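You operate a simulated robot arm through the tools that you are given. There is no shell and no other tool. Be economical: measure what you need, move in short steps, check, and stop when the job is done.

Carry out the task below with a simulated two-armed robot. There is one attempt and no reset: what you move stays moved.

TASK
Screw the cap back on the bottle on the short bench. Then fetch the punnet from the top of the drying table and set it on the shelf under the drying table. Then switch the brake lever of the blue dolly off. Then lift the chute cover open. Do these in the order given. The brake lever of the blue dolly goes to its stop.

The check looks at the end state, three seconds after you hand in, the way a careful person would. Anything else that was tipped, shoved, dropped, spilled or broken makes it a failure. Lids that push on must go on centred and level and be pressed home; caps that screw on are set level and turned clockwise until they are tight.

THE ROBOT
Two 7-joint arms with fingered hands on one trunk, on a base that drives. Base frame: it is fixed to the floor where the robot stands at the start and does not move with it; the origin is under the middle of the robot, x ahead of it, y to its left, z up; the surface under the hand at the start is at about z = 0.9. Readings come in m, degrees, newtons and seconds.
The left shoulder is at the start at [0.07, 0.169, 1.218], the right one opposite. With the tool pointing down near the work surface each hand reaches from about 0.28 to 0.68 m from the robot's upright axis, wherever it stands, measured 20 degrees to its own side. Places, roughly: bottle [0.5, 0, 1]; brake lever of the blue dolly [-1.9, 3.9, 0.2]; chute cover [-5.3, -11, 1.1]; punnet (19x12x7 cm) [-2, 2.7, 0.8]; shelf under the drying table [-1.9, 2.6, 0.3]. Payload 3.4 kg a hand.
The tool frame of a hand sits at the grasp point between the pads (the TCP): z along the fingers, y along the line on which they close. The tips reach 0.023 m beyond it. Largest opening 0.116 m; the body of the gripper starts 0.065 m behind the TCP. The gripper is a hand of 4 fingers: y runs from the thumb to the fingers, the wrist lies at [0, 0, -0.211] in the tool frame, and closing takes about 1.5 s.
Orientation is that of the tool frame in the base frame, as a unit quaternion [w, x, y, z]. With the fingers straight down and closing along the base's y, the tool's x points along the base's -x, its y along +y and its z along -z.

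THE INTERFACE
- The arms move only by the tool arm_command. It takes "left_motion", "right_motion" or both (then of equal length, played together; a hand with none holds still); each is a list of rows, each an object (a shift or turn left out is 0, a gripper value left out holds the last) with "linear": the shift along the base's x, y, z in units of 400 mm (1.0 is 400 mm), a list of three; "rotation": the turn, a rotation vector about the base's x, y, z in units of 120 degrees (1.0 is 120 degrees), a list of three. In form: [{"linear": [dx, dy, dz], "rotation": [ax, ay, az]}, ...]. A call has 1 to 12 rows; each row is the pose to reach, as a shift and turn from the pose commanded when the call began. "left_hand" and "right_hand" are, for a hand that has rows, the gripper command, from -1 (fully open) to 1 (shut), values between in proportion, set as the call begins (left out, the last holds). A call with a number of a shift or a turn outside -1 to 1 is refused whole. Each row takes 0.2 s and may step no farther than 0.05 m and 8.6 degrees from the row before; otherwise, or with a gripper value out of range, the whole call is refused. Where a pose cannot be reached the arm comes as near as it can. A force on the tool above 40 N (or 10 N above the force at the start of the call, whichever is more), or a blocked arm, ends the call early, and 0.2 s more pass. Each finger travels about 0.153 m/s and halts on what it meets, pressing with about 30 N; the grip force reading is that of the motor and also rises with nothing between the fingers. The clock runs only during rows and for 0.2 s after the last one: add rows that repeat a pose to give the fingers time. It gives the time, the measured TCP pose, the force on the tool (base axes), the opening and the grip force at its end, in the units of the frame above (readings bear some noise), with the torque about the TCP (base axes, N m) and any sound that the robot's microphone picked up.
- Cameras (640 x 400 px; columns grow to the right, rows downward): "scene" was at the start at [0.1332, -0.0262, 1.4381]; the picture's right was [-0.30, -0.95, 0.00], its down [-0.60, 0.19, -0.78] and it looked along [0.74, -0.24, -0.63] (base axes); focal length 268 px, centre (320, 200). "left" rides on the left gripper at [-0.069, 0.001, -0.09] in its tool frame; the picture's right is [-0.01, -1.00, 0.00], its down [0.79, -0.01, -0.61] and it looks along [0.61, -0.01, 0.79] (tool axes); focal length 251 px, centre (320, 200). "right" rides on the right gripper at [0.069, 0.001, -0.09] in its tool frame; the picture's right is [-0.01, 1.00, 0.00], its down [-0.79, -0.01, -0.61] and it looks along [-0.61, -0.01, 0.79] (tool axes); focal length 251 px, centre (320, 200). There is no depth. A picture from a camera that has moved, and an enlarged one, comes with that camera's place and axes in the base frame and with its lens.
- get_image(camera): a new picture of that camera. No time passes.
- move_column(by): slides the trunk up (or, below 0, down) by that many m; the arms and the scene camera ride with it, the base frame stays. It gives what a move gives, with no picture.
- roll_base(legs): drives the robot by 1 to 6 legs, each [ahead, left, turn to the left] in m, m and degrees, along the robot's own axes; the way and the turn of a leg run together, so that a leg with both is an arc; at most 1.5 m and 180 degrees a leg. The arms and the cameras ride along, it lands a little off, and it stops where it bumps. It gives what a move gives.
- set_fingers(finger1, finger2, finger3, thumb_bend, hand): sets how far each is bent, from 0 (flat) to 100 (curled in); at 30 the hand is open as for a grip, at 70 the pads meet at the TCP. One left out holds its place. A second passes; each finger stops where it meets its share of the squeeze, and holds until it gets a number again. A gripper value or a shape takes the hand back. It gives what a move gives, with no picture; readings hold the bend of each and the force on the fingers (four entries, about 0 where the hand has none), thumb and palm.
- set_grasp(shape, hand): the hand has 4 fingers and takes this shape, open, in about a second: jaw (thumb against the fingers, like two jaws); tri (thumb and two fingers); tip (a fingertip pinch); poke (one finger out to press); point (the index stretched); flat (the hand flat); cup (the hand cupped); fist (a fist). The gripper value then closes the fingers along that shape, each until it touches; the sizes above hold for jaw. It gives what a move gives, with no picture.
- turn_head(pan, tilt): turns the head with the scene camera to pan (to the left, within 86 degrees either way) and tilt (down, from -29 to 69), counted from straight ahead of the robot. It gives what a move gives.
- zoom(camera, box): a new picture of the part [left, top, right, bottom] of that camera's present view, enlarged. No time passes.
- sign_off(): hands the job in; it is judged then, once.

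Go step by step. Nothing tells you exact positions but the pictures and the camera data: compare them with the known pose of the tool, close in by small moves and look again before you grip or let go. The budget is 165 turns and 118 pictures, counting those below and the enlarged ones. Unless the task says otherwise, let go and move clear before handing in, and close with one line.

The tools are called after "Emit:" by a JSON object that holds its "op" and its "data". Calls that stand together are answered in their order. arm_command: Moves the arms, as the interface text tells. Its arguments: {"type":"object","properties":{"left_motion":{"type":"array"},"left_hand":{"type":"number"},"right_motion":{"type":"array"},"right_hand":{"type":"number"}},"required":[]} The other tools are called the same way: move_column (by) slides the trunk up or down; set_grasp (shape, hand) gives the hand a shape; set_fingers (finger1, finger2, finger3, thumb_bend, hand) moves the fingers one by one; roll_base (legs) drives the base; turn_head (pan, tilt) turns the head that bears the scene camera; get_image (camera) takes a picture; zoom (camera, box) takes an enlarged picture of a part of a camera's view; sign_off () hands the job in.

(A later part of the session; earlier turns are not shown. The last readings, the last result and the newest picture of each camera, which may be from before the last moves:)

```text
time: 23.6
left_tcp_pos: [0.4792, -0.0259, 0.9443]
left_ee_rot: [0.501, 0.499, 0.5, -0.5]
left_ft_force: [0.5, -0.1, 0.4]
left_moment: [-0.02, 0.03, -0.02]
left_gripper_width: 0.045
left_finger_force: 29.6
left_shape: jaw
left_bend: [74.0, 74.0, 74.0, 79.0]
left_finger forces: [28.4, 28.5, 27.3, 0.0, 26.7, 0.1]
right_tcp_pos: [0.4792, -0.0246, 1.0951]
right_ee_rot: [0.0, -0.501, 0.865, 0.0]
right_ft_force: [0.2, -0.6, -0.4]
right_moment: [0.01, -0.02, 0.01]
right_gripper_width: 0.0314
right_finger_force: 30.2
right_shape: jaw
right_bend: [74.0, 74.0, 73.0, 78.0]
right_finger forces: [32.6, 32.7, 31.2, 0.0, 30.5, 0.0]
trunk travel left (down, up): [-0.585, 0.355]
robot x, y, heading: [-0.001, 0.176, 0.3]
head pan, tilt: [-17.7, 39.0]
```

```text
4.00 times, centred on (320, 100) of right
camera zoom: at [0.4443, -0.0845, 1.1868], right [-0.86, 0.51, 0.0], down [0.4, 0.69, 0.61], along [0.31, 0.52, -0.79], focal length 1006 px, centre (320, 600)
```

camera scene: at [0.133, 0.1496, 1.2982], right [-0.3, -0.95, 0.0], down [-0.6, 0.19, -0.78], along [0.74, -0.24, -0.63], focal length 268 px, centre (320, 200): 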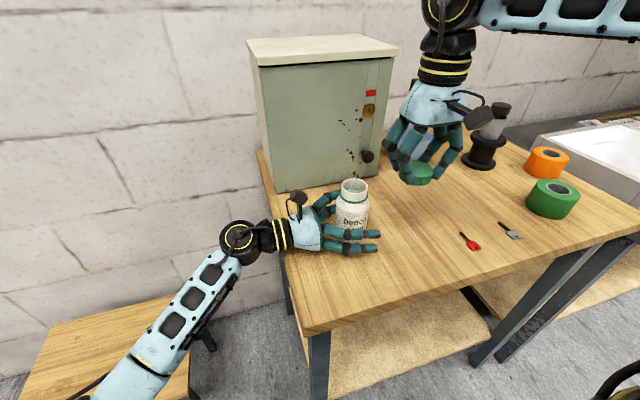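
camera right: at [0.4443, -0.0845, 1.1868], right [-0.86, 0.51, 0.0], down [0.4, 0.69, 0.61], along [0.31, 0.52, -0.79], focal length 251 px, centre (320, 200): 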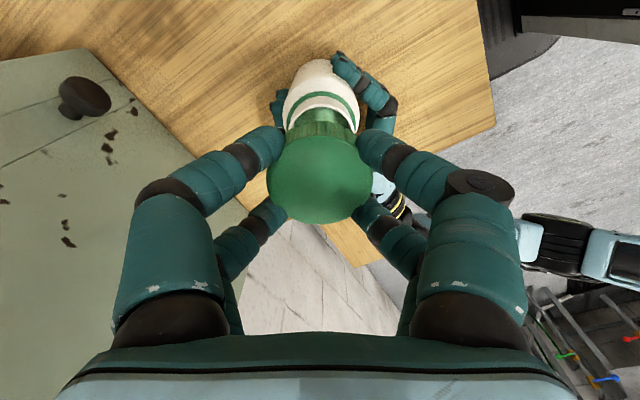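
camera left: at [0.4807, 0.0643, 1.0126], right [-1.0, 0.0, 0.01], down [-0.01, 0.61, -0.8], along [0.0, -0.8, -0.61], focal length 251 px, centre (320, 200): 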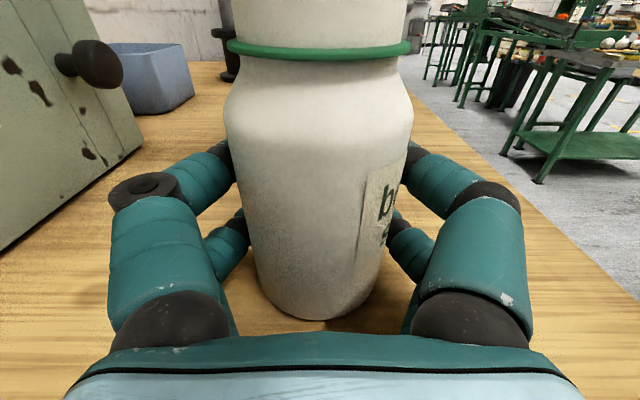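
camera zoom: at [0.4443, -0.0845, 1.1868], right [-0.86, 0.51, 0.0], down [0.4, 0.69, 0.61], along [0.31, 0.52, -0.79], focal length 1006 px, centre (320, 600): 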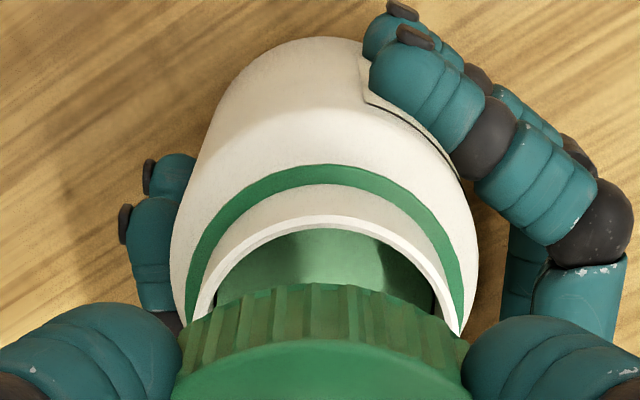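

Cap and mouth differ by about 3 mm in y. I'll correct by (-1, +3.5) mm and go down to just above the rim, then look again.

Emit:
{"op": "arm_command", "data": {"right_motion": [{"linear": [-0.0025, 0.009, -0.03]}, {"linear": [-0.0025, 0.009, -0.06]}, {"linear": [-0.0025, 0.009, -0.088]}, {"linear": [-0.0025, 0.009, -0.088]}]}}

Emit:
{"op": "zoom", "data": {"camera": "scene", "box": [326, 160, 390, 200]}}

Emit:
{"op": "zoom", "data": {"camera": "right", "box": [240, 70, 400, 170]}}

```text
time: 24.6
left_tcp_pos: [0.4776, -0.026, 0.9437]
left_ee_rot: [0.501, 0.499, 0.5, -0.5]
left_ft_force: [1.6, -0.1, -0.3]
left_moment: [-0.04, 0.01, 0.01]
left_gripper_width: 0.0453
left_finger_force: 30.1
left_shape: jaw
left_bend: [74.0, 74.0, 74.0, 79.0]
left_finger forces: [28.5, 28.5, 27.2, 0.1, 26.7, 0.0]
right_tcp_pos: [0.4775, -0.0211, 1.0604]
right_ee_rot: [0.0, -0.501, 0.866, 0.0]
right_ft_force: [-1.1, 0.0, -0.1]
right_moment: [0.01, -0.02, -0.04]
right_gripper_width: 0.0313
right_finger_force: 30.0
right_shape: jaw
right_bend: [74.0, 74.0, 73.0, 78.0]
right_finger forces: [32.7, 32.8, 31.4, 0.0, 30.8, 0.1]
trunk travel left (down, up): [-0.585, 0.355]
robot x, y, heading: [0.0035, 0.1751, -0.2]
head pan, tilt: [-17.7, 39.0]
```

```text
10.00 times, centred on (358, 180) of scene
camera zoom: at [0.1333, 0.149, 1.2981], right [-0.3, -0.95, 0.0], down [-0.6, 0.19, -0.78], along [0.74, -0.23, -0.63], focal length 2682 px, centre (-60, 400)
```

zoom: 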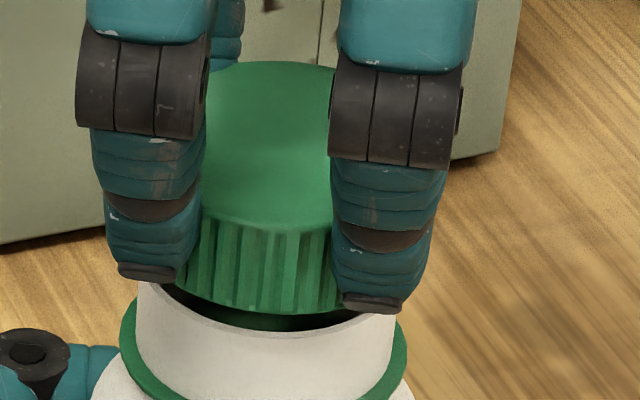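

```text
4.00 times, centred on (320, 120) of right
camera zoom: at [0.4423, -0.0812, 1.1515], right [-0.86, 0.51, 0.0], down [0.4, 0.69, 0.61], along [0.31, 0.52, -0.79], focal length 1006 px, centre (320, 520)
```

zoom: 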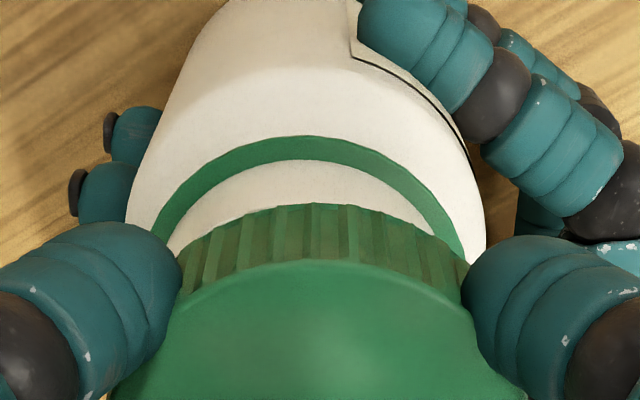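

Cap and rim look aligned to about a millimetre with a gap of about 7 mm. I'll nudge +1 mm in x and lower gently until contact.

Emit:
{"op": "arm_command", "data": {"right_motion": [{"linear": [0.0025, 0, -0.005]}, {"linear": [0.0025, 0, -0.01]}, {"linear": [0.0025, 0, -0.015]}, {"linear": [0.0025, 0, -0.02]}, {"linear": [0.0025, 0, -0.025]}, {"linear": [0.0025, 0, -0.03]}, {"linear": [0.0025, 0, -0.03]}]}}

Emit:
{"op": "zoom", "data": {"camera": "scene", "box": [326, 160, 390, 200]}}

```text
time: 26.2
left_tcp_pos: [0.4789, -0.0263, 0.9433]
left_ee_rot: [0.501, 0.499, 0.5, -0.501]
left_ft_force: [0.3, -0.8, 1.0]
left_moment: [-0.03, 0.0, 0.01]
left_gripper_width: 0.0451
left_finger_force: 30.0
left_shape: jaw
left_bend: [74.0, 74.0, 74.0, 79.0]
left_finger forces: [28.6, 28.5, 27.2, 0.0, 26.6, 0.0]
right_tcp_pos: [0.4799, -0.0222, 1.0489]
right_ee_rot: [0.0, -0.5, 0.866, 0.0]
right_ft_force: [-0.2, -0.1, 1.3]
right_moment: [0.02, 0.02, -0.01]
right_gripper_width: 0.0316
right_finger_force: 29.6
right_shape: jaw
right_bend: [74.0, 74.0, 73.0, 78.0]
right_finger forces: [32.8, 32.8, 31.3, 0.0, 30.9, 0.0]
trunk travel left (down, up): [-0.585, 0.355]
robot x, y, heading: [-0.0015, 0.1759, -0.0]
head pan, tilt: [-17.7, 39.0]
```

```text
10.00 times, centred on (358, 180) of scene
camera zoom: at [0.1333, 0.1491, 1.2981], right [-0.3, -0.95, 0.0], down [-0.6, 0.19, -0.78], along [0.74, -0.23, -0.63], focal length 2682 px, centre (-60, 400)
```

zoom: 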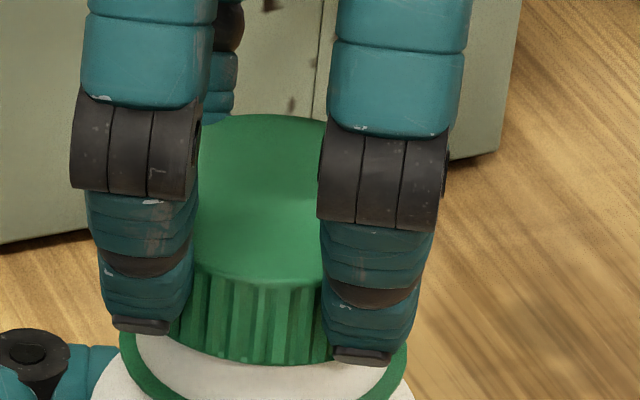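

The cap skirt is already over the rim with no side force. I continue down until it meets the thread.

Emit:
{"op": "arm_command", "data": {"right_motion": [{"linear": [0, 0, -0.004]}, {"linear": [0, 0, -0.008]}, {"linear": [0, 0, -0.012]}, {"linear": [0, 0, -0.016]}, {"linear": [0, 0, -0.016]}]}}

Emit:
{"op": "zoom", "data": {"camera": "scene", "box": [326, 160, 390, 200]}}

```text
time: 27.4
left_tcp_pos: [0.4785, -0.0261, 0.9451]
left_ee_rot: [-0.501, -0.499, -0.499, 0.501]
left_ft_force: [0.8, 0.0, 1.3]
left_moment: [-0.04, -0.02, 0.04]
left_gripper_width: 0.0449
left_finger_force: 30.1
left_shape: jaw
left_bend: [74.0, 74.0, 74.0, 79.0]
left_finger forces: [28.7, 28.5, 27.3, 0.1, 26.6, 0.0]
right_tcp_pos: [0.4786, -0.0218, 1.0426]
right_ee_rot: [0.0, -0.501, 0.865, 0.0]
right_ft_force: [-0.8, 0.1, -0.7]
right_moment: [-0.01, -0.01, -0.01]
right_gripper_width: 0.0314
right_finger_force: 29.9
right_shape: jaw
right_bend: [74.0, 74.0, 73.0, 78.0]
right_finger forces: [32.8, 32.9, 31.6, 0.1, 30.8, 0.0]
trunk travel left (down, up): [-0.585, 0.355]
robot x, y, heading: [0.0004, 0.1737, -0.1]
head pan, tilt: [-17.7, 39.0]
```

```text
10.00 times, centred on (358, 180) of scene
camera zoom: at [0.1332, 0.149, 1.2981], right [-0.3, -0.95, 0.0], down [-0.6, 0.19, -0.78], along [0.74, -0.23, -0.63], focal length 2682 px, centre (-60, 400)
```

zoom: 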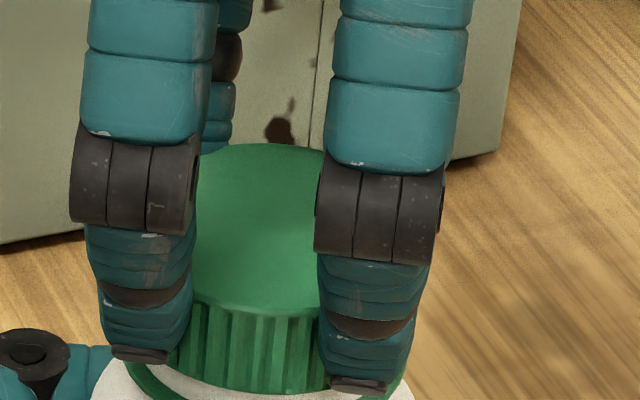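

Still no contact force; the cap is about 10 mm over the neck. Down a few more millimetres in small steps.

Emit:
{"op": "arm_command", "data": {"right_motion": [{"linear": [0, 0, -0.003]}, {"linear": [0, 0, -0.006]}, {"linear": [0, 0, -0.009]}, {"linear": [0, 0, -0.012]}, {"linear": [0, 0, -0.012]}]}}

Emit:
{"op": "zoom", "data": {"camera": "scene", "box": [326, 170, 390, 210]}}

```text
time: 28.6
left_tcp_pos: [0.4773, -0.0262, 0.9445]
left_ee_rot: [0.501, 0.499, 0.5, -0.5]
left_ft_force: [-1.8, 1.9, -1.0]
left_moment: [-0.03, -0.09, 0.0]
left_gripper_width: 0.0452
left_finger_force: 30.2
left_shape: jaw
left_bend: [74.0, 74.0, 74.0, 79.0]
left_finger forces: [27.8, 28.2, 27.8, 0.1, 27.5, 0.0]
right_tcp_pos: [0.4778, -0.0214, 1.0391]
right_ee_rot: [0.002, -0.5, 0.866, -0.001]
right_ft_force: [5.6, -4.6, 18.4]
right_moment: [-0.18, -0.18, -0.01]
right_gripper_width: 0.0315
right_finger_force: 30.2
right_shape: jaw
right_bend: [74.0, 74.0, 73.0, 78.0]
right_finger forces: [33.9, 33.7, 35.8, 0.0, 35.1, 0.0]
trunk travel left (down, up): [-0.585, 0.355]
robot x, y, heading: [-0.0025, 0.1767, 0.2]
head pan, tilt: [-17.7, 39.0]
```

```text
10.00 times, centred on (358, 190) of scene
camera zoom: at [0.1321, 0.1492, 1.2984], right [-0.3, -0.95, 0.0], down [-0.6, 0.19, -0.78], along [0.74, -0.23, -0.63], focal length 2682 px, centre (-60, 300)
```

zoom: 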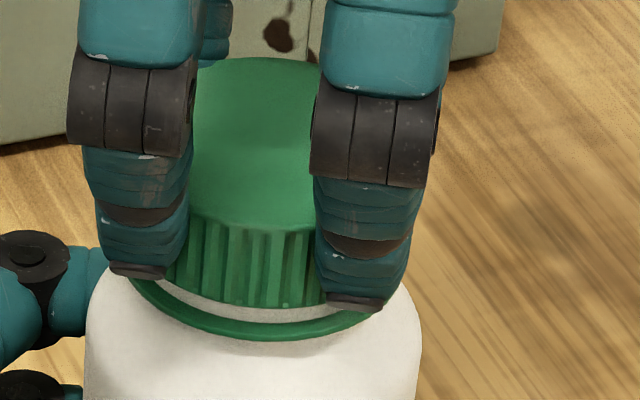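

Contact at TCP z ≈ 1.039 with 18 N down. Now I turn clockwise 96° with light downward pressure and watch the torque.

Emit:
{"op": "arm_command", "data": {"right_motion": [{"linear": [0.001, -0.001, 0], "rotation": [0, 0, -0.0667]}, {"linear": [0.001, -0.001, 0], "rotation": [0, 0, -0.1333]}, {"linear": [0.001, -0.001, 0], "rotation": [0, 0, -0.2]}, {"linear": [0.001, -0.001, 0], "rotation": [0, 0, -0.2667]}, {"linear": [0.001, -0.001, 0], "rotation": [0, 0, -0.3333]}, {"linear": [0.001, -0.001, 0], "rotation": [0, 0, -0.4]}, {"linear": [0.001, -0.001, 0], "rotation": [0, 0, -0.4667]}, {"linear": [0.001, -0.001, 0], "rotation": [0, 0, -0.5333]}, {"linear": [0.001, -0.001, 0], "rotation": [0, 0, -0.6]}, {"linear": [0.001, -0.001, 0], "rotation": [0, 0, -0.6667]}, {"linear": [0.001, -0.001, 0], "rotation": [0, 0, -0.7333]}, {"linear": [0.001, -0.001, 0], "rotation": [0, 0, -0.8]}]}}

Emit:
{"op": "zoom", "data": {"camera": "scene", "box": [310, 150, 406, 210]}}

```text
time: 31.2
left_tcp_pos: [0.4763, -0.0245, 0.9449]
left_ee_rot: [0.501, 0.499, 0.5, -0.5]
left_ft_force: [-4.5, 0.1, -6.8]
left_moment: [0.08, -0.08, 0.0]
left_gripper_width: 0.0451
left_finger_force: 30.5
left_shape: jaw
left_bend: [74.0, 74.0, 74.0, 79.0]
left_finger forces: [27.6, 27.8, 28.5, 0.1, 28.5, 0.0]
right_tcp_pos: [0.4791, -0.022, 1.037]
right_ee_rot: [0.001, 0.31, 0.951, 0.0]
right_ft_force: [4.1, -0.8, 16.6]
right_moment: [-0.05, -0.05, 0.04]
right_gripper_width: 0.0315
right_finger_force: 29.6
right_shape: jaw
right_bend: [74.0, 74.0, 74.0, 78.0]
right_finger forces: [35.9, 37.4, 35.2, 0.0, 32.1, 0.1]
trunk travel left (down, up): [-0.585, 0.355]
robot x, y, heading: [0.0002, 0.1778, -0.0]
head pan, tilt: [-17.7, 39.0]
```

```text
6.67 times, centred on (358, 180) of scene
camera zoom: at [0.1321, 0.1494, 1.2982], right [-0.3, -0.95, 0.0], down [-0.6, 0.19, -0.78], along [0.74, -0.23, -0.63], focal length 1788 px, centre (67, 333)
```

zoom: 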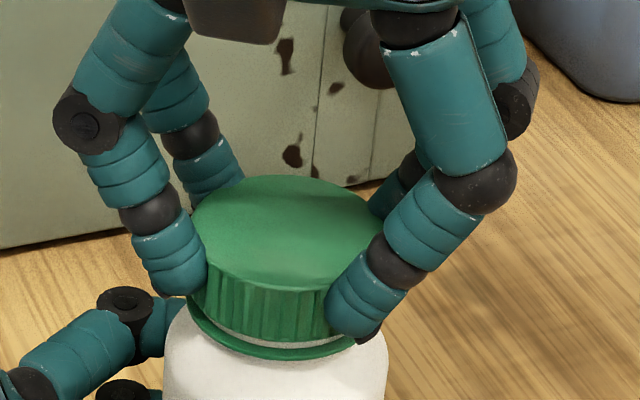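

It is threading: the cap dropped 2 mm in 96°. I continue clockwise with a slight downward follow.

Emit:
{"op": "arm_command", "data": {"right_motion": [{"linear": [0.001, 0, 0], "rotation": [0, 0, -0.0667]}, {"linear": [0.001, 0, -0.001], "rotation": [0, 0, -0.1333]}, {"linear": [0.001, 0, -0.001], "rotation": [0, 0, -0.2]}, {"linear": [0.001, 0, -0.002], "rotation": [0, 0, -0.2667]}, {"linear": [0.001, 0, -0.002], "rotation": [0, 0, -0.3333]}, {"linear": [0.001, 0, -0.003], "rotation": [0, 0, -0.4]}, {"linear": [0.001, 0, -0.003], "rotation": [0, 0, -0.4667]}, {"linear": [0.001, 0, -0.004], "rotation": [0, 0, -0.5333]}]}}

Emit:
{"op": "zoom", "data": {"camera": "scene", "box": [310, 150, 406, 210]}}

```text
time: 31.7
left_tcp_pos: [0.4772, -0.0282, 0.9446]
left_ee_rot: [0.501, 0.499, 0.499, -0.501]
left_ft_force: [6.2, -23.1, -0.1]
left_moment: [0.82, 0.46, 0.0]
left_gripper_width: 0.0432
left_finger_force: 29.7
left_shape: jaw
left_bend: [72.0, 74.0, 75.0, 76.0]
left_finger forces: [35.1, 29.9, 27.3, 0.1, 30.7, 0.1]
right_tcp_pos: [0.4791, -0.0347, 1.039]
right_ee_rot: [-0.003, 0.405, 0.914, 0.008]
right_ft_force: [-6.4, 20.4, 5.3]
right_moment: [0.91, 0.08, -0.04]
right_gripper_width: 0.0317
right_finger_force: 29.5
right_shape: jaw
right_bend: [75.0, 74.0, 73.0, 79.0]
right_finger forces: [40.6, 35.2, 26.6, 0.0, 34.2, 0.1]
right hand out of reach, approached as far as the arm can: row 2
trunk travel left (down, up): [-0.585, 0.355]
robot x, y, heading: [0.0024, 0.1741, 0.2]
head pan, tilt: [-17.7, 39.0]
stopped in row 2 (left hand): the force on the tool passed its limit at 51 N (the readings are from after the stop); the commanded pose is now the measured one
```

```text
6.67 times, centred on (358, 180) of scene
camera zoom: at [0.1322, 0.1486, 1.2982], right [-0.3, -0.95, 0.0], down [-0.6, 0.19, -0.78], along [0.74, -0.24, -0.63], focal length 1788 px, centre (67, 333)
```

zoom: 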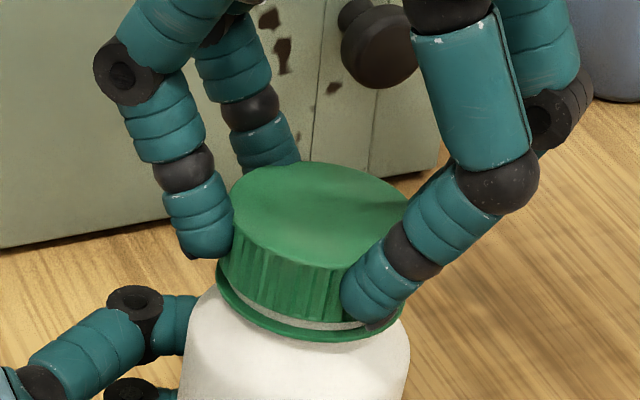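

I hit the right wrist's turning limit and the hand slid sideways. I release the cap with the right hand straight away, rise, and check the bottle.

Emit:
{"op": "arm_command", "data": {"right_motion": [{"linear": [0, 0, 0]}, {"linear": [0, 0, 0]}, {"linear": [0, 0, 0]}, {"linear": [0, 0, 0]}, {"linear": [0, 0, 0.0]}, {"linear": [0, 0, 0.06]}, {"linear": [0, 0, 0.12]}, {"linear": [0, 0, 0.12]}], "right_hand": -1}}

Emit:
{"op": "zoom", "data": {"camera": "scene", "box": [280, 150, 440, 250]}}

Emit:
{"op": "get_image", "data": {"camera": "left"}}

```text
time: 33.5
left_tcp_pos: [0.4777, -0.0282, 0.9442]
left_ee_rot: [-0.501, -0.499, -0.499, 0.501]
left_ft_force: [-0.4, 0.3, -3.5]
left_moment: [0.0, -0.02, 0.01]
left_gripper_width: 0.0438
left_finger_force: 29.7
left_shape: jaw
left_bend: [73.0, 74.0, 75.0, 77.0]
left_finger forces: [31.4, 29.9, 29.7, 0.0, 29.7, 0.1]
right_tcp_pos: [0.4818, -0.0369, 1.0911]
right_ee_rot: [-0.004, 0.406, 0.914, 0.006]
right_ft_force: [0.0, -0.7, -0.2]
right_moment: [-0.01, 0.01, 0.01]
right_gripper_width: 0.1158
right_finger_force: 0.1
right_shape: jaw
right_bend: [30.0, 30.0, 30.0, 30.0]
right_finger forces: [0.1, 0.0, 0.0, 0.0, 0.1, 0.0]
trunk travel left (down, up): [-0.585, 0.355]
robot x, y, heading: [-0.0009, 0.1732, 0.1]
head pan, tilt: [-17.7, 39.0]
```

```text
4.00 times, centred on (360, 200) of scene
camera zoom: at [0.1337, 0.1486, 1.2981], right [-0.3, -0.95, 0.0], down [-0.6, 0.19, -0.78], along [0.74, -0.23, -0.63], focal length 1073 px, centre (160, 200)
```

zoom: 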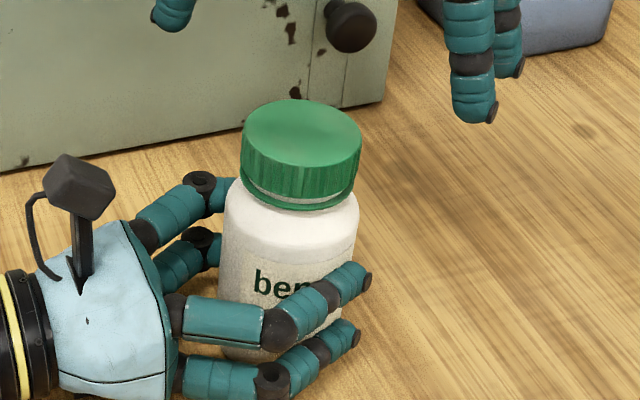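

```text
76 pictures are left
camera left: at [0.4801, 0.0622, 1.0132], right [-1.0, 0.0, 0.01], down [-0.01, 0.6, -0.8], along [-0.01, -0.8, -0.6], focal length 251 px, centre (320, 200)
```

left: 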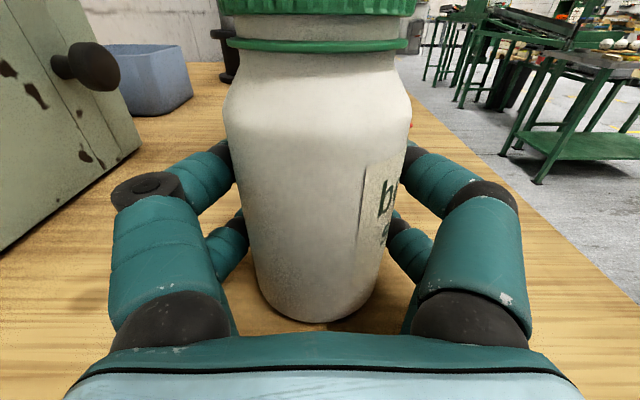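

The cap is on, level, and the bottle stands upright in the left hand. I'll correct the right hand's small tilt and wind it back counter-clockwise about 138° above the cap for the next bite.

Emit:
{"op": "arm_command", "data": {"right_motion": [{"linear": [0.003, 0.01, 0.02], "rotation": [-0.0068, -0.0012, 0]}, {"linear": [0.003, 0.015, 0.02], "rotation": [-0.0068, -0.0012, 0]}]}}

Emit:
{"op": "arm_command", "data": {"right_motion": [{"rotation": [0, 0, 0.07]}, {"rotation": [0, 0, 0.14]}, {"rotation": [0, 0, 0.21]}, {"rotation": [0, 0, 0.28]}, {"rotation": [0, 0, 0.35]}, {"rotation": [0, 0, 0.42]}, {"rotation": [0, 0, 0.49]}, {"rotation": [0, 0, 0.56]}, {"rotation": [0, 0, 0.63]}, {"rotation": [0, 0, 0.7]}, {"rotation": [0, 0, 0.77]}]}}

Emit:
{"op": "arm_command", "data": {"right_motion": [{"rotation": [0, 0, 0.07]}, {"rotation": [0, 0, 0.14]}, {"rotation": [0, 0, 0.21]}, {"rotation": [0, 0, 0.28]}, {"rotation": [0, 0, 0.35]}, {"rotation": [0, 0, 0.38]}, {"rotation": [0, 0, 0.38]}]}}

Emit:
{"op": "zoom", "data": {"camera": "scene", "box": [280, 110, 440, 210]}}

Emit:
{"op": "get_image", "data": {"camera": "right"}}

```text
time: 34.1
left_tcp_pos: [0.4775, -0.0282, 0.9451]
left_ee_rot: [-0.501, -0.499, -0.498, 0.502]
left_ft_force: [0.0, -0.5, -3.7]
left_moment: [0.03, 0.01, 0.0]
left_gripper_width: 0.044
left_finger_force: 30.1
left_shape: jaw
left_bend: [73.0, 74.0, 75.0, 77.0]
left_finger forces: [31.4, 29.9, 29.7, 0.0, 29.7, 0.0]
right_tcp_pos: [0.4821, -0.0393, 1.0977]
right_ee_rot: [0.001, 0.404, 0.915, 0.001]
right_ft_force: [-0.7, -0.5, 0.4]
right_moment: [0.02, 0.01, 0.02]
right_gripper_width: 0.1158
right_finger_force: 0.1
right_shape: jaw
right_bend: [30.0, 30.0, 30.0, 30.0]
right_finger forces: [0.0, 0.1, 0.0, 0.0, 0.1, 0.0]
right hand out of reach, approached as far as the arm can: row 1, 2
trunk travel left (down, up): [-0.585, 0.355]
robot x, y, heading: [-0.0027, 0.1742, 0.3]
head pan, tilt: [-17.7, 39.0]
```

```text
time: 36.5
left_tcp_pos: [0.4776, -0.0274, 0.9457]
left_ee_rot: [0.501, 0.499, 0.499, -0.501]
left_ft_force: [-0.7, -0.9, -3.1]
left_moment: [-0.01, 0.0, 0.0]
left_gripper_width: 0.0438
left_finger_force: 30.2
left_shape: jaw
left_bend: [73.0, 74.0, 75.0, 77.0]
left_finger forces: [31.5, 30.0, 29.8, 0.0, 29.6, 0.1]
right_tcp_pos: [0.481, -0.0388, 1.0954]
right_ee_rot: [0.001, -0.381, 0.925, 0.001]
right_ft_force: [-0.8, -0.5, 0.5]
right_moment: [0.02, 0.03, 0.0]
right_gripper_width: 0.116
right_finger_force: 0.0
right_shape: jaw
right_bend: [30.0, 30.0, 30.0, 30.0]
right_finger forces: [0.0, 0.1, 0.1, 0.1, 0.0, 0.1]
trunk travel left (down, up): [-0.585, 0.355]
robot x, y, heading: [-0.0007, 0.1761, -0.2]
head pan, tilt: [-17.7, 39.0]
```

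```text
time: 38.1
left_tcp_pos: [0.4777, -0.0281, 0.9444]
left_ee_rot: [-0.5, -0.5, -0.499, 0.501]
left_ft_force: [0.5, 0.5, -4.2]
left_moment: [-0.04, 0.01, -0.01]
left_gripper_width: 0.0435
left_finger_force: 29.8
left_shape: jaw
left_bend: [73.0, 74.0, 75.0, 77.0]
left_finger forces: [31.5, 29.7, 29.8, 0.1, 29.7, 0.0]
right_tcp_pos: [0.4814, -0.0383, 1.0944]
right_ee_rot: [0.0, 0.708, -0.706, -0.002]
right_ft_force: [-0.2, 0.4, 0.0]
right_moment: [0.01, 0.0, 0.01]
right_gripper_width: 0.116
right_finger_force: 0.1
right_shape: jaw
right_bend: [30.0, 30.0, 30.0, 30.0]
right_finger forces: [0.0, 0.1, 0.0, 0.0, 0.1, 0.0]
trunk travel left (down, up): [-0.585, 0.355]
robot x, y, heading: [0.0003, 0.1757, -0.1]
head pan, tilt: [-17.7, 39.0]
```

```text
4.00 times, centred on (360, 160) of scene
camera zoom: at [0.1336, 0.1487, 1.2981], right [-0.3, -0.95, 0.0], down [-0.6, 0.19, -0.78], along [0.74, -0.23, -0.63], focal length 1073 px, centre (160, 360)
```

zoom: 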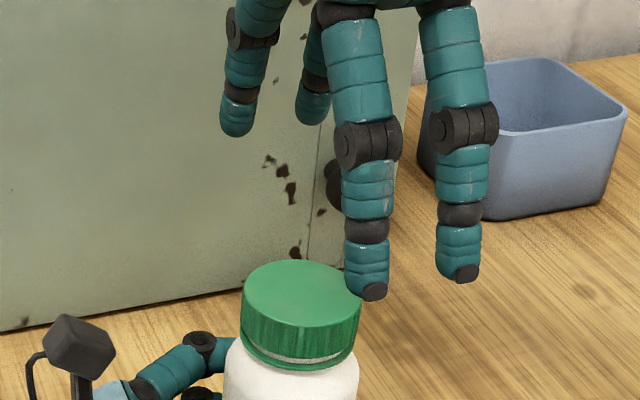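

```text
74 pictures are left
camera right: at [0.4811, -0.1076, 1.1861], right [-1.0, 0.01, 0.0], down [0.01, 0.79, 0.61], along [0.0, 0.61, -0.79], focal length 251 px, centre (320, 200)
```

right: 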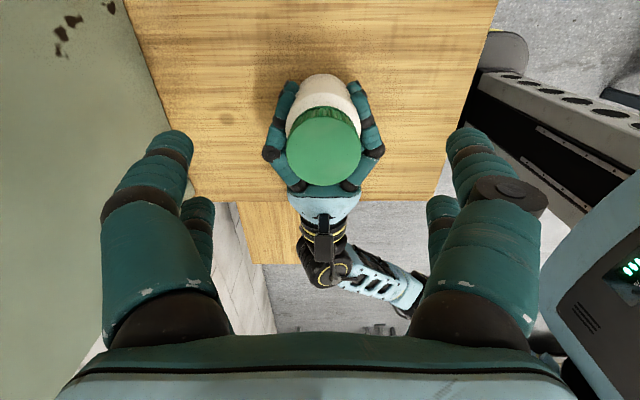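

Cap centre is about [0.480, -0.027]. I'll descend around it and close.

Emit:
{"op": "arm_command", "data": {"right_motion": [{"linear": [-0.003, 0.028, -0.04]}, {"linear": [-0.003, 0.028, -0.08]}, {"linear": [-0.003, 0.028, -0.12]}, {"linear": [-0.003, 0.028, -0.142]}, {"linear": [-0.003, 0.028, -0.142]}]}}

Emit:
{"op": "get_image", "data": {"camera": "right"}}

Emit:
{"op": "zoom", "data": {"camera": "scene", "box": [280, 130, 440, 230]}}

```text
time: 39.3
left_tcp_pos: [0.4774, -0.0284, 0.9442]
left_ee_rot: [0.501, 0.499, 0.499, -0.501]
left_ft_force: [-0.1, -0.3, -4.2]
left_moment: [-0.04, 0.02, 0.01]
left_gripper_width: 0.0437
left_finger_force: 30.1
left_shape: jaw
left_bend: [73.0, 74.0, 75.0, 77.0]
left_finger forces: [31.4, 29.8, 29.8, 0.0, 29.7, 0.0]
right_tcp_pos: [0.4797, -0.0272, 1.0383]
right_ee_rot: [0.0, 0.708, -0.706, -0.001]
right_ft_force: [-0.5, -0.4, -0.6]
right_moment: [0.02, 0.01, -0.03]
right_gripper_width: 0.1159
right_finger_force: 0.1
right_shape: jaw
right_bend: [30.0, 30.0, 30.0, 30.0]
right_finger forces: [0.1, 0.0, 0.0, 0.0, 0.0, 0.0]
trunk travel left (down, up): [-0.585, 0.355]
robot x, y, heading: [0.0007, 0.1755, 0.3]
head pan, tilt: [-17.7, 39.0]
```

```text
73 pictures are left
camera right: at [0.4792, -0.0974, 1.1294], right [-1.0, 0.01, 0.0], down [0.01, 0.79, 0.61], along [0.0, 0.61, -0.79], focal length 251 px, centre (320, 200)
```

right: 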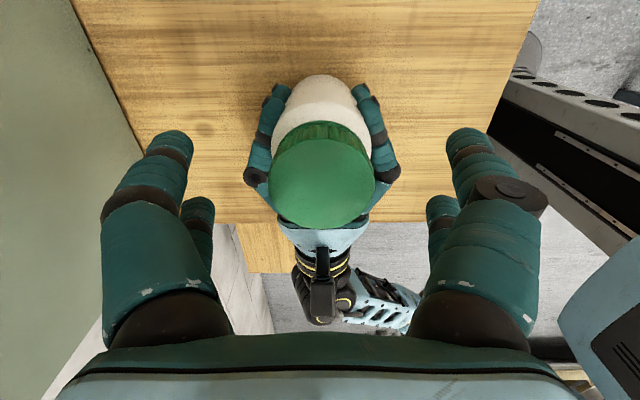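

```text
4.00 times, centred on (360, 180) of scene
camera zoom: at [0.1335, 0.1487, 1.2981], right [-0.3, -0.95, 0.0], down [-0.6, 0.19, -0.78], along [0.74, -0.23, -0.63], focal length 1073 px, centre (160, 280)
```

zoom: 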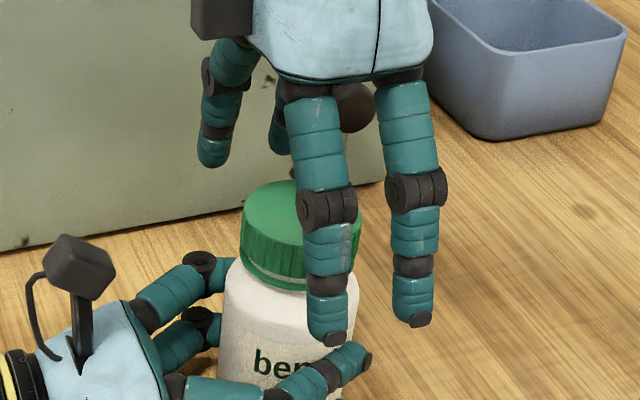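

The cap is centred between the open fingers. I close, then turn clockwise.

Emit:
{"op": "arm_command", "data": {"right_motion": [{}, {}, {}, {}, {}, {}, {}], "right_hand": 1}}

Emit:
{"op": "arm_command", "data": {"right_motion": [{"rotation": [0, 0, -0.0667]}, {"rotation": [0, 0, -0.1333]}, {"rotation": [0, 0, -0.2]}, {"rotation": [0, 0, -0.2667]}, {"linear": [0, 0, -0.001], "rotation": [0, 0, -0.3333]}, {"linear": [0, 0, -0.002], "rotation": [0, 0, -0.4]}, {"linear": [0, 0, -0.002], "rotation": [0, 0, -0.4667]}, {"linear": [0, 0, -0.003], "rotation": [0, 0, -0.5333]}, {"linear": [0, 0, -0.003], "rotation": [0, 0, -0.6]}, {"linear": [0, 0, -0.004], "rotation": [0, 0, -0.6667]}]}}

Emit:
{"op": "zoom", "data": {"camera": "scene", "box": [310, 150, 406, 210]}}

```text
time: 40.9
left_tcp_pos: [0.4776, -0.0281, 0.9451]
left_ee_rot: [-0.501, -0.499, -0.499, 0.502]
left_ft_force: [-0.2, -1.0, -2.3]
left_moment: [0.02, 0.05, -0.02]
left_gripper_width: 0.0436
left_finger_force: 29.7
left_shape: jaw
left_bend: [73.0, 74.0, 75.0, 77.0]
left_finger forces: [32.0, 29.7, 29.5, 0.0, 29.7, 0.0]
right_tcp_pos: [0.4793, -0.0289, 1.0382]
right_ee_rot: [0.0, 0.707, -0.707, -0.002]
right_ft_force: [-1.2, 0.6, -0.9]
right_moment: [0.02, 0.03, 0.0]
right_gripper_width: 0.0322
right_finger_force: 29.8
right_shape: jaw
right_bend: [73.0, 74.0, 73.0, 78.0]
right_finger forces: [30.4, 26.8, 29.0, 0.1, 24.0, 0.1]
trunk travel left (down, up): [-0.585, 0.355]
robot x, y, heading: [0.0013, 0.1764, 0.1]
head pan, tilt: [-17.7, 39.0]
```

```text
time: 43.1
left_tcp_pos: [0.4776, -0.0275, 0.9446]
left_ee_rot: [-0.501, -0.499, -0.5, 0.501]
left_ft_force: [8.8, -5.1, -4.8]
left_moment: [-0.03, 0.31, -0.09]
left_gripper_width: 0.0436
left_finger_force: 29.9
left_shape: jaw
left_bend: [73.0, 74.0, 75.0, 78.0]
left_finger forces: [34.1, 32.6, 27.7, 0.0, 27.8, 0.0]
right_tcp_pos: [0.4802, -0.0271, 1.0379]
right_ee_rot: [0.001, -0.087, 0.996, 0.001]
right_ft_force: [-9.8, 5.0, 0.1]
right_moment: [0.48, 0.54, 0.03]
right_gripper_width: 0.0316
right_finger_force: 29.8
right_shape: jaw
right_bend: [73.0, 74.0, 73.0, 78.0]
right_finger forces: [37.5, 25.7, 27.9, 0.0, 24.8, 0.0]
trunk travel left (down, up): [-0.585, 0.355]
robot x, y, heading: [-0.0036, 0.1737, -0.1]
head pan, tilt: [-17.7, 39.0]
```

```text
6.67 times, centred on (358, 180) of scene
camera zoom: at [0.1336, 0.1487, 1.2981], right [-0.3, -0.95, 0.0], down [-0.6, 0.19, -0.78], along [0.74, -0.23, -0.63], focal length 1788 px, centre (67, 333)
```

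zoom: 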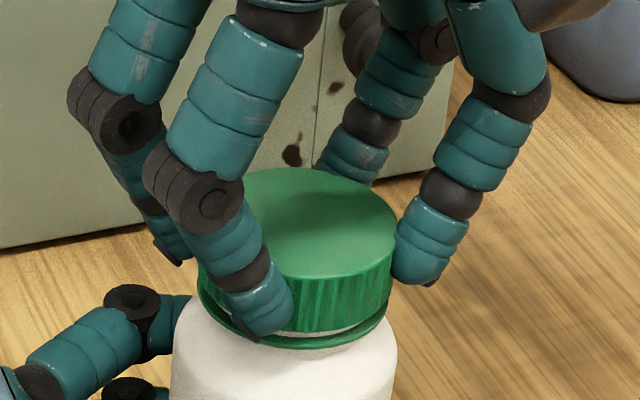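

Turned another 80°, torque still low. I relieve the side force slightly and continue to about yaw -28°.

Emit:
{"op": "arm_command", "data": {"right_motion": [{"linear": [-0.003, 0.001, -0.001], "rotation": [0, 0, -0.0667]}, {"linear": [-0.003, 0.001, -0.002], "rotation": [0, 0, -0.1333]}, {"linear": [-0.003, 0.001, -0.003], "rotation": [0, 0, -0.2]}, {"linear": [-0.003, 0.001, -0.004], "rotation": [0, 0, -0.2667]}, {"linear": [-0.003, 0.001, -0.004], "rotation": [0, 0, -0.3167]}]}}

Emit:
{"op": "zoom", "data": {"camera": "scene", "box": [310, 150, 406, 210]}}

```text
time: 44.3
left_tcp_pos: [0.4769, -0.0294, 0.944]
left_ee_rot: [-0.501, -0.499, -0.499, 0.501]
left_ft_force: [6.5, -7.7, -9.3]
left_moment: [-0.01, 0.16, -0.12]
left_gripper_width: 0.0435
left_finger_force: 30.3
left_shape: jaw
left_bend: [73.0, 74.0, 75.0, 78.0]
left_finger forces: [32.8, 32.6, 28.4, 0.0, 29.2, 0.0]
right_tcp_pos: [0.478, -0.0264, 1.0366]
right_ee_rot: [0.001, 0.241, 0.97, 0.001]
right_ft_force: [-6.1, 8.1, 8.3]
right_moment: [0.63, 0.39, 0.09]
right_gripper_width: 0.0319
right_finger_force: 29.9
right_shape: jaw
right_bend: [74.0, 74.0, 73.0, 78.0]
right_finger forces: [38.4, 25.6, 29.0, 0.1, 26.8, 0.1]
trunk travel left (down, up): [-0.585, 0.355]
robot x, y, heading: [-0.0, 0.1763, 0.0]
head pan, tilt: [-17.7, 39.0]
```

```text
6.67 times, centred on (358, 180) of scene
camera zoom: at [0.1334, 0.1488, 1.2981], right [-0.3, -0.95, 0.0], down [-0.6, 0.19, -0.78], along [0.74, -0.23, -0.63], focal length 1788 px, centre (67, 333)
```

zoom: 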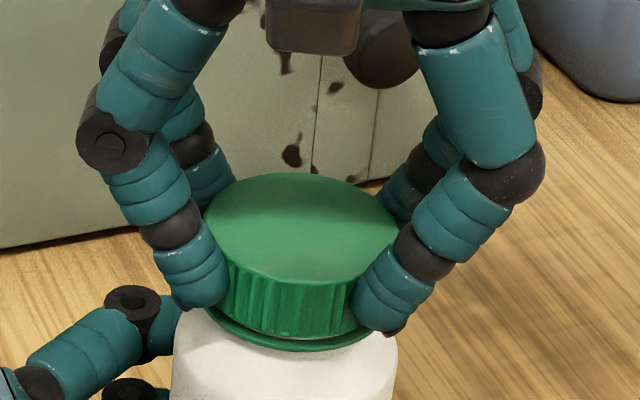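

The cap is going down steadily. I release, rise slightly, wind back about 125° and take another bite.

Emit:
{"op": "arm_command", "data": {"right_motion": [{}, {}, {}, {"linear": [0, 0, 0.04]}, {"linear": [0, 0, 0.1]}, {"linear": [0, 0, 0.1], "rotation": [0, 0, 0.07]}, {"linear": [0, 0, 0.1], "rotation": [0, 0, 0.14]}, {"linear": [0, 0, 0.1], "rotation": [0, 0, 0.21]}, {"linear": [0, 0, 0.1], "rotation": [0, 0, 0.28]}, {"linear": [0, 0, 0.1], "rotation": [0, 0, 0.35]}, {"linear": [0, 0, 0.1], "rotation": [0, 0, 0.42]}, {"linear": [0, 0, 0.1], "rotation": [0, 0, 0.49]}], "right_hand": -1}}

Emit:
{"op": "arm_command", "data": {"right_motion": [{"rotation": [0, 0, 0.07]}, {"rotation": [0, 0, 0.14]}, {"rotation": [0, 0, 0.21]}, {"rotation": [0, 0, 0.28]}, {"rotation": [0, 0, 0.35]}, {"rotation": [0, 0, 0.42]}, {"rotation": [0, 0, 0.49]}, {"rotation": [0, 0, 0.52]}, {"rotation": [0, 0, 0.52]}]}}

Emit:
{"op": "get_image", "data": {"camera": "right"}}

Emit:
{"op": "zoom", "data": {"camera": "scene", "box": [310, 160, 406, 220]}}

```text
time: 46.9
left_tcp_pos: [0.4777, -0.0279, 0.945]
left_ee_rot: [0.501, 0.498, 0.499, -0.501]
left_ft_force: [0.0, 0.1, -3.8]
left_moment: [-0.04, 0.01, 0.01]
left_gripper_width: 0.0439
left_finger_force: 29.9
left_shape: jaw
left_bend: [73.0, 74.0, 75.0, 78.0]
left_finger forces: [30.8, 29.6, 28.9, 0.0, 29.9, 0.0]
right_tcp_pos: [0.4784, -0.0267, 1.0747]
right_ee_rot: [0.002, -0.267, 0.964, 0.0]
right_ft_force: [0.7, 0.4, 0.3]
right_moment: [0.03, 0.0, 0.01]
right_gripper_width: 0.1158
right_finger_force: 0.0
right_shape: jaw
right_bend: [30.0, 30.0, 30.0, 30.0]
right_finger forces: [0.0, 0.1, 0.1, 0.1, 0.0, 0.1]
trunk travel left (down, up): [-0.585, 0.355]
robot x, y, heading: [-0.0026, 0.172, 0.1]
head pan, tilt: [-17.7, 39.0]
```

```text
time: 48.9
left_tcp_pos: [0.4779, -0.026, 0.9452]
left_ee_rot: [0.501, 0.499, 0.499, -0.501]
left_ft_force: [-0.5, -0.5, -5.2]
left_moment: [-0.01, -0.03, -0.03]
left_gripper_width: 0.0437
left_finger_force: 30.1
left_shape: jaw
left_bend: [73.0, 74.0, 75.0, 78.0]
left_finger forces: [30.7, 29.6, 28.9, 0.0, 29.9, 0.0]
right_tcp_pos: [0.479, -0.0263, 1.0752]
right_ee_rot: [-0.001, 0.727, -0.686, -0.002]
right_ft_force: [0.1, 0.1, -0.1]
right_moment: [0.04, -0.01, 0.04]
right_gripper_width: 0.1158
right_finger_force: 0.1
right_shape: jaw
right_bend: [30.0, 30.0, 30.0, 30.0]
right_finger forces: [0.1, 0.0, 0.1, 0.0, 0.0, 0.0]
trunk travel left (down, up): [-0.585, 0.355]
robot x, y, heading: [0.0001, 0.1781, 0.3]
head pan, tilt: [-17.7, 39.0]
```

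```text
69 pictures are left
camera right: at [0.4824, -0.0963, 1.1661], right [-1.0, -0.05, 0.0], down [-0.04, 0.79, 0.61], along [-0.03, 0.61, -0.79], focal length 251 px, centre (320, 200)
```

right: 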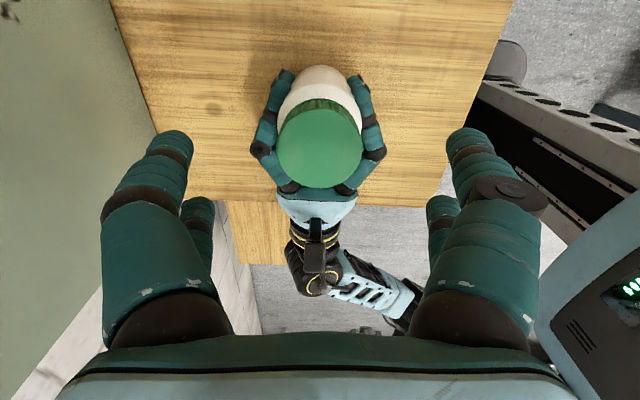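

```text
6.67 times, centred on (358, 190) of scene
camera zoom: at [0.1336, 0.1488, 1.2981], right [-0.3, -0.95, 0.0], down [-0.6, 0.19, -0.78], along [0.74, -0.23, -0.63], focal length 1788 px, centre (67, 267)
```

zoom: 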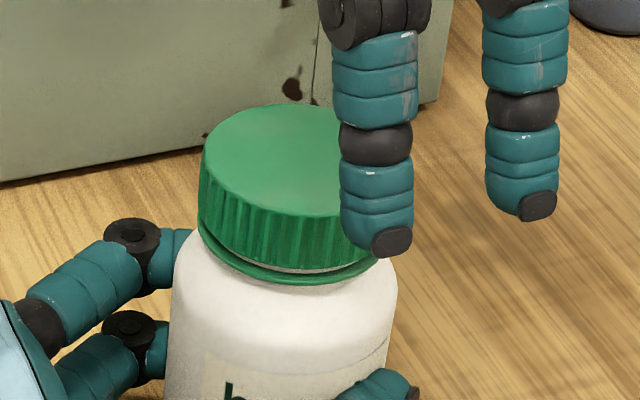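

Aligned. Descend, close and turn again.

Emit:
{"op": "arm_command", "data": {"right_motion": [{"linear": [0, -0.002, -0.05]}, {"linear": [0, -0.002, -0.096]}, {"linear": [0, -0.002, -0.096]}]}}

Emit:
{"op": "arm_command", "data": {"right_motion": [{}, {}, {}, {}, {}, {}, {}], "right_hand": 1}}

Emit:
{"op": "arm_command", "data": {"right_motion": [{"rotation": [0, 0, -0.0667]}, {"rotation": [0, 0, -0.1333]}, {"rotation": [0, 0, -0.2]}, {"linear": [0, 0, -0.001], "rotation": [0, 0, -0.2667]}, {"linear": [0, 0, -0.001], "rotation": [0, 0, -0.3333]}, {"linear": [0, 0, -0.002], "rotation": [0, 0, -0.4]}, {"linear": [0, 0, -0.002], "rotation": [0, 0, -0.4667]}, {"linear": [0, 0, -0.003], "rotation": [0, 0, -0.5333]}, {"linear": [0, 0, -0.003], "rotation": [0, 0, -0.6]}, {"linear": [0, 0, -0.004], "rotation": [0, 0, -0.6667]}, {"linear": [0, 0, -0.004], "rotation": [0, 0, -0.7333]}]}}

Emit:
{"op": "zoom", "data": {"camera": "scene", "box": [310, 150, 406, 210]}}

```text
time: 49.7
left_tcp_pos: [0.4782, -0.0275, 0.9441]
left_ee_rot: [0.501, 0.499, 0.499, -0.501]
left_ft_force: [0.1, 0.3, -3.5]
left_moment: [0.01, -0.02, -0.02]
left_gripper_width: 0.0438
left_finger_force: 30.2
left_shape: jaw
left_bend: [73.0, 74.0, 75.0, 78.0]
left_finger forces: [30.8, 29.7, 28.9, 0.0, 29.9, 0.0]
right_tcp_pos: [0.479, -0.0276, 1.0382]
right_ee_rot: [-0.001, 0.727, -0.686, -0.002]
right_ft_force: [-0.2, -0.1, 0.2]
right_moment: [-0.03, 0.05, -0.02]
right_gripper_width: 0.116
right_finger_force: 0.0
right_shape: jaw
right_bend: [30.0, 30.0, 30.0, 30.0]
right_finger forces: [0.0, 0.1, 0.1, 0.0, 0.1, 0.0]
trunk travel left (down, up): [-0.585, 0.355]
robot x, y, heading: [-0.0012, 0.177, 0.4]
head pan, tilt: [-17.7, 39.0]
```

```text
time: 51.3
left_tcp_pos: [0.4783, -0.0279, 0.9459]
left_ee_rot: [-0.5, -0.499, -0.499, 0.501]
left_ft_force: [1.0, -0.5, -0.9]
left_moment: [-0.05, 0.05, -0.01]
left_gripper_width: 0.0437
left_finger_force: 29.9
left_shape: jaw
left_bend: [73.0, 74.0, 75.0, 78.0]
left_finger forces: [31.1, 29.6, 29.0, 0.0, 29.3, 0.0]
right_tcp_pos: [0.4796, -0.0283, 1.0369]
right_ee_rot: [0.0, 0.727, -0.687, -0.001]
right_ft_force: [-0.6, 0.5, -1.2]
right_moment: [0.02, 0.03, -0.03]
right_gripper_width: 0.0332
right_finger_force: 29.9
right_shape: jaw
right_bend: [74.0, 73.0, 73.0, 78.0]
right_finger forces: [25.5, 30.0, 29.3, 0.0, 24.8, 0.0]
trunk travel left (down, up): [-0.585, 0.355]
robot x, y, heading: [0.0019, 0.1759, 0.1]
head pan, tilt: [-17.7, 39.0]
```

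```text
time: 53.4
left_tcp_pos: [0.4764, -0.0294, 0.9454]
left_ee_rot: [0.501, 0.499, 0.5, -0.501]
left_ft_force: [13.0, -29.6, -2.7]
left_moment: [0.47, 0.45, -0.75]
left_gripper_width: 0.0334
left_finger_force: 29.6
left_shape: jaw
left_bend: [75.0, 78.0, 79.0, 86.0]
left_finger forces: [42.1, 26.3, 24.4, 0.1, 22.1, 0.1]
right_tcp_pos: [0.4775, -0.0231, 1.0378]
right_ee_rot: [0.003, -0.167, 0.986, 0.006]
right_ft_force: [-12.1, 25.3, 9.4]
right_moment: [1.65, 0.68, 0.6]
right_gripper_width: 0.0293
right_finger_force: 30.5
right_shape: jaw
right_bend: [74.0, 74.0, 73.0, 81.0]
right_finger forces: [38.3, 38.3, 32.6, 0.0, 18.8, 0.1]
trunk travel left (down, up): [-0.585, 0.355]
robot x, y, heading: [-0.0032, 0.1733, -0.1]
head pan, tilt: [-17.7, 39.0]
stopped in row 10 (right hand): the force on the tool passed its limit at 43 N (the readings are from after the stop); the commanded pose is now the measured one
```

```text
6.67 times, centred on (358, 180) of scene
camera zoom: at [0.1326, 0.1488, 1.2982], right [-0.3, -0.95, 0.0], down [-0.6, 0.19, -0.78], along [0.74, -0.24, -0.63], focal length 1788 px, centre (67, 333)
```

zoom: 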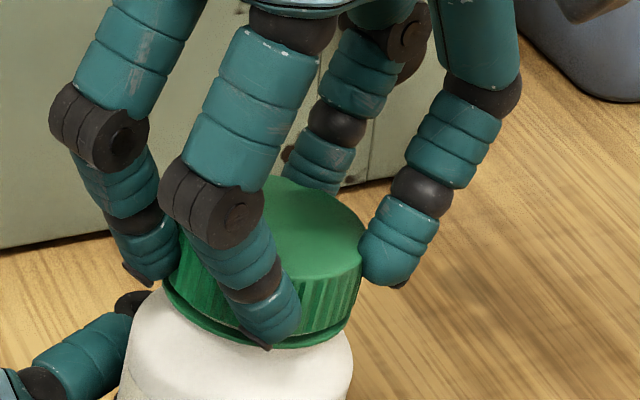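

Torque about z rose to about 0.7 Nm and the bottle began to twist in the left hand, so the cap appears tight. I release with the right hand, rise, and inspect.

Emit:
{"op": "arm_command", "data": {"right_motion": [{}, {}, {}, {}, {"linear": [0, 0, 0.06]}, {"linear": [0, 0, 0.14]}, {"linear": [0, -0.08, 0.14]}, {"linear": [0, -0.16, 0.14]}, {"linear": [0, -0.24, 0.14]}], "right_hand": -1}}

Emit:
{"op": "zoom", "data": {"camera": "scene", "box": [278, 150, 438, 250]}}

Emit:
{"op": "get_image", "data": {"camera": "left"}}

Emit:
{"op": "get_image", "data": {"camera": "right"}}

```text
time: 55.4
left_tcp_pos: [0.4765, -0.0285, 0.9444]
left_ee_rot: [0.5, 0.5, 0.5, -0.5]
left_ft_force: [-0.1, 0.3, -2.7]
left_moment: [-0.08, -0.01, -0.01]
left_gripper_width: 0.0324
left_finger_force: 30.0
left_shape: jaw
left_bend: [79.0, 79.0, 79.0, 86.0]
left_finger forces: [24.2, 22.5, 26.4, 0.1, 21.4, 0.0]
right_tcp_pos: [0.4781, -0.1221, 1.0947]
right_ee_rot: [0.003, -0.164, 0.986, 0.003]
right_ft_force: [-0.7, 1.2, -0.2]
right_moment: [-0.02, -0.03, 0.02]
right_gripper_width: 0.1159
right_finger_force: 0.0
right_shape: jaw
right_bend: [30.0, 30.0, 30.0, 30.0]
right_finger forces: [0.0, 0.1, 0.1, 0.0, 0.0, 0.1]
trunk travel left (down, up): [-0.585, 0.355]
robot x, y, heading: [-0.0023, 0.175, 0.1]
head pan, tilt: [-17.7, 39.0]
```

```text
4.00 times, centred on (358, 200) of scene
camera zoom: at [0.1334, 0.1479, 1.2981], right [-0.3, -0.95, 0.0], down [-0.6, 0.19, -0.78], along [0.74, -0.23, -0.63], focal length 1073 px, centre (168, 200)
```

zoom: 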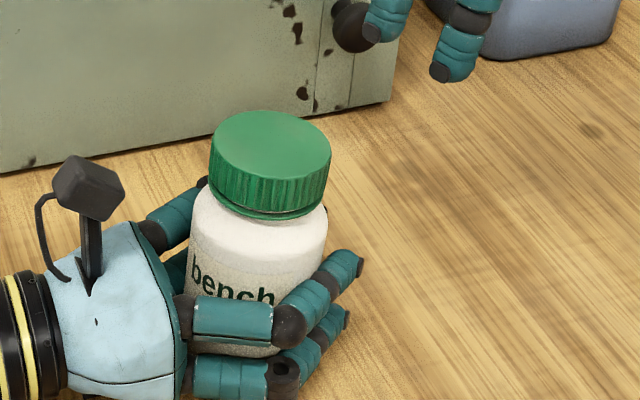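

```text
65 pictures are left
camera left: at [0.4797, 0.0611, 1.0127], right [-1.0, 0.0, 0.01], down [-0.01, 0.61, -0.8], along [-0.01, -0.8, -0.61], focal length 251 px, centre (320, 200)
```

left: 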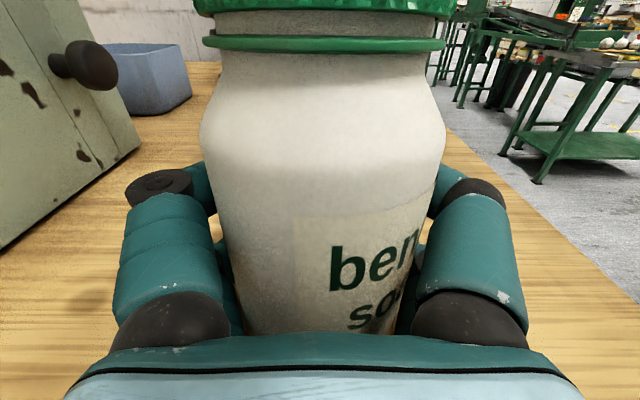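

```text
64 pictures are left
camera right: at [0.4139, -0.1461, 1.1851], right [-0.32, 0.95, 0.01], down [0.75, 0.25, 0.61], along [0.58, 0.2, -0.79], focal length 251 px, centre (320, 200)
```

right: 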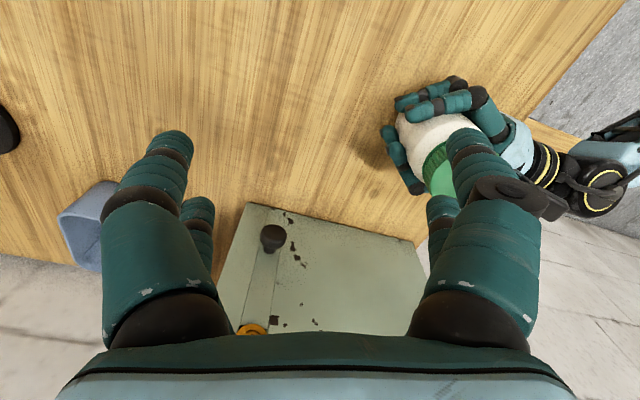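

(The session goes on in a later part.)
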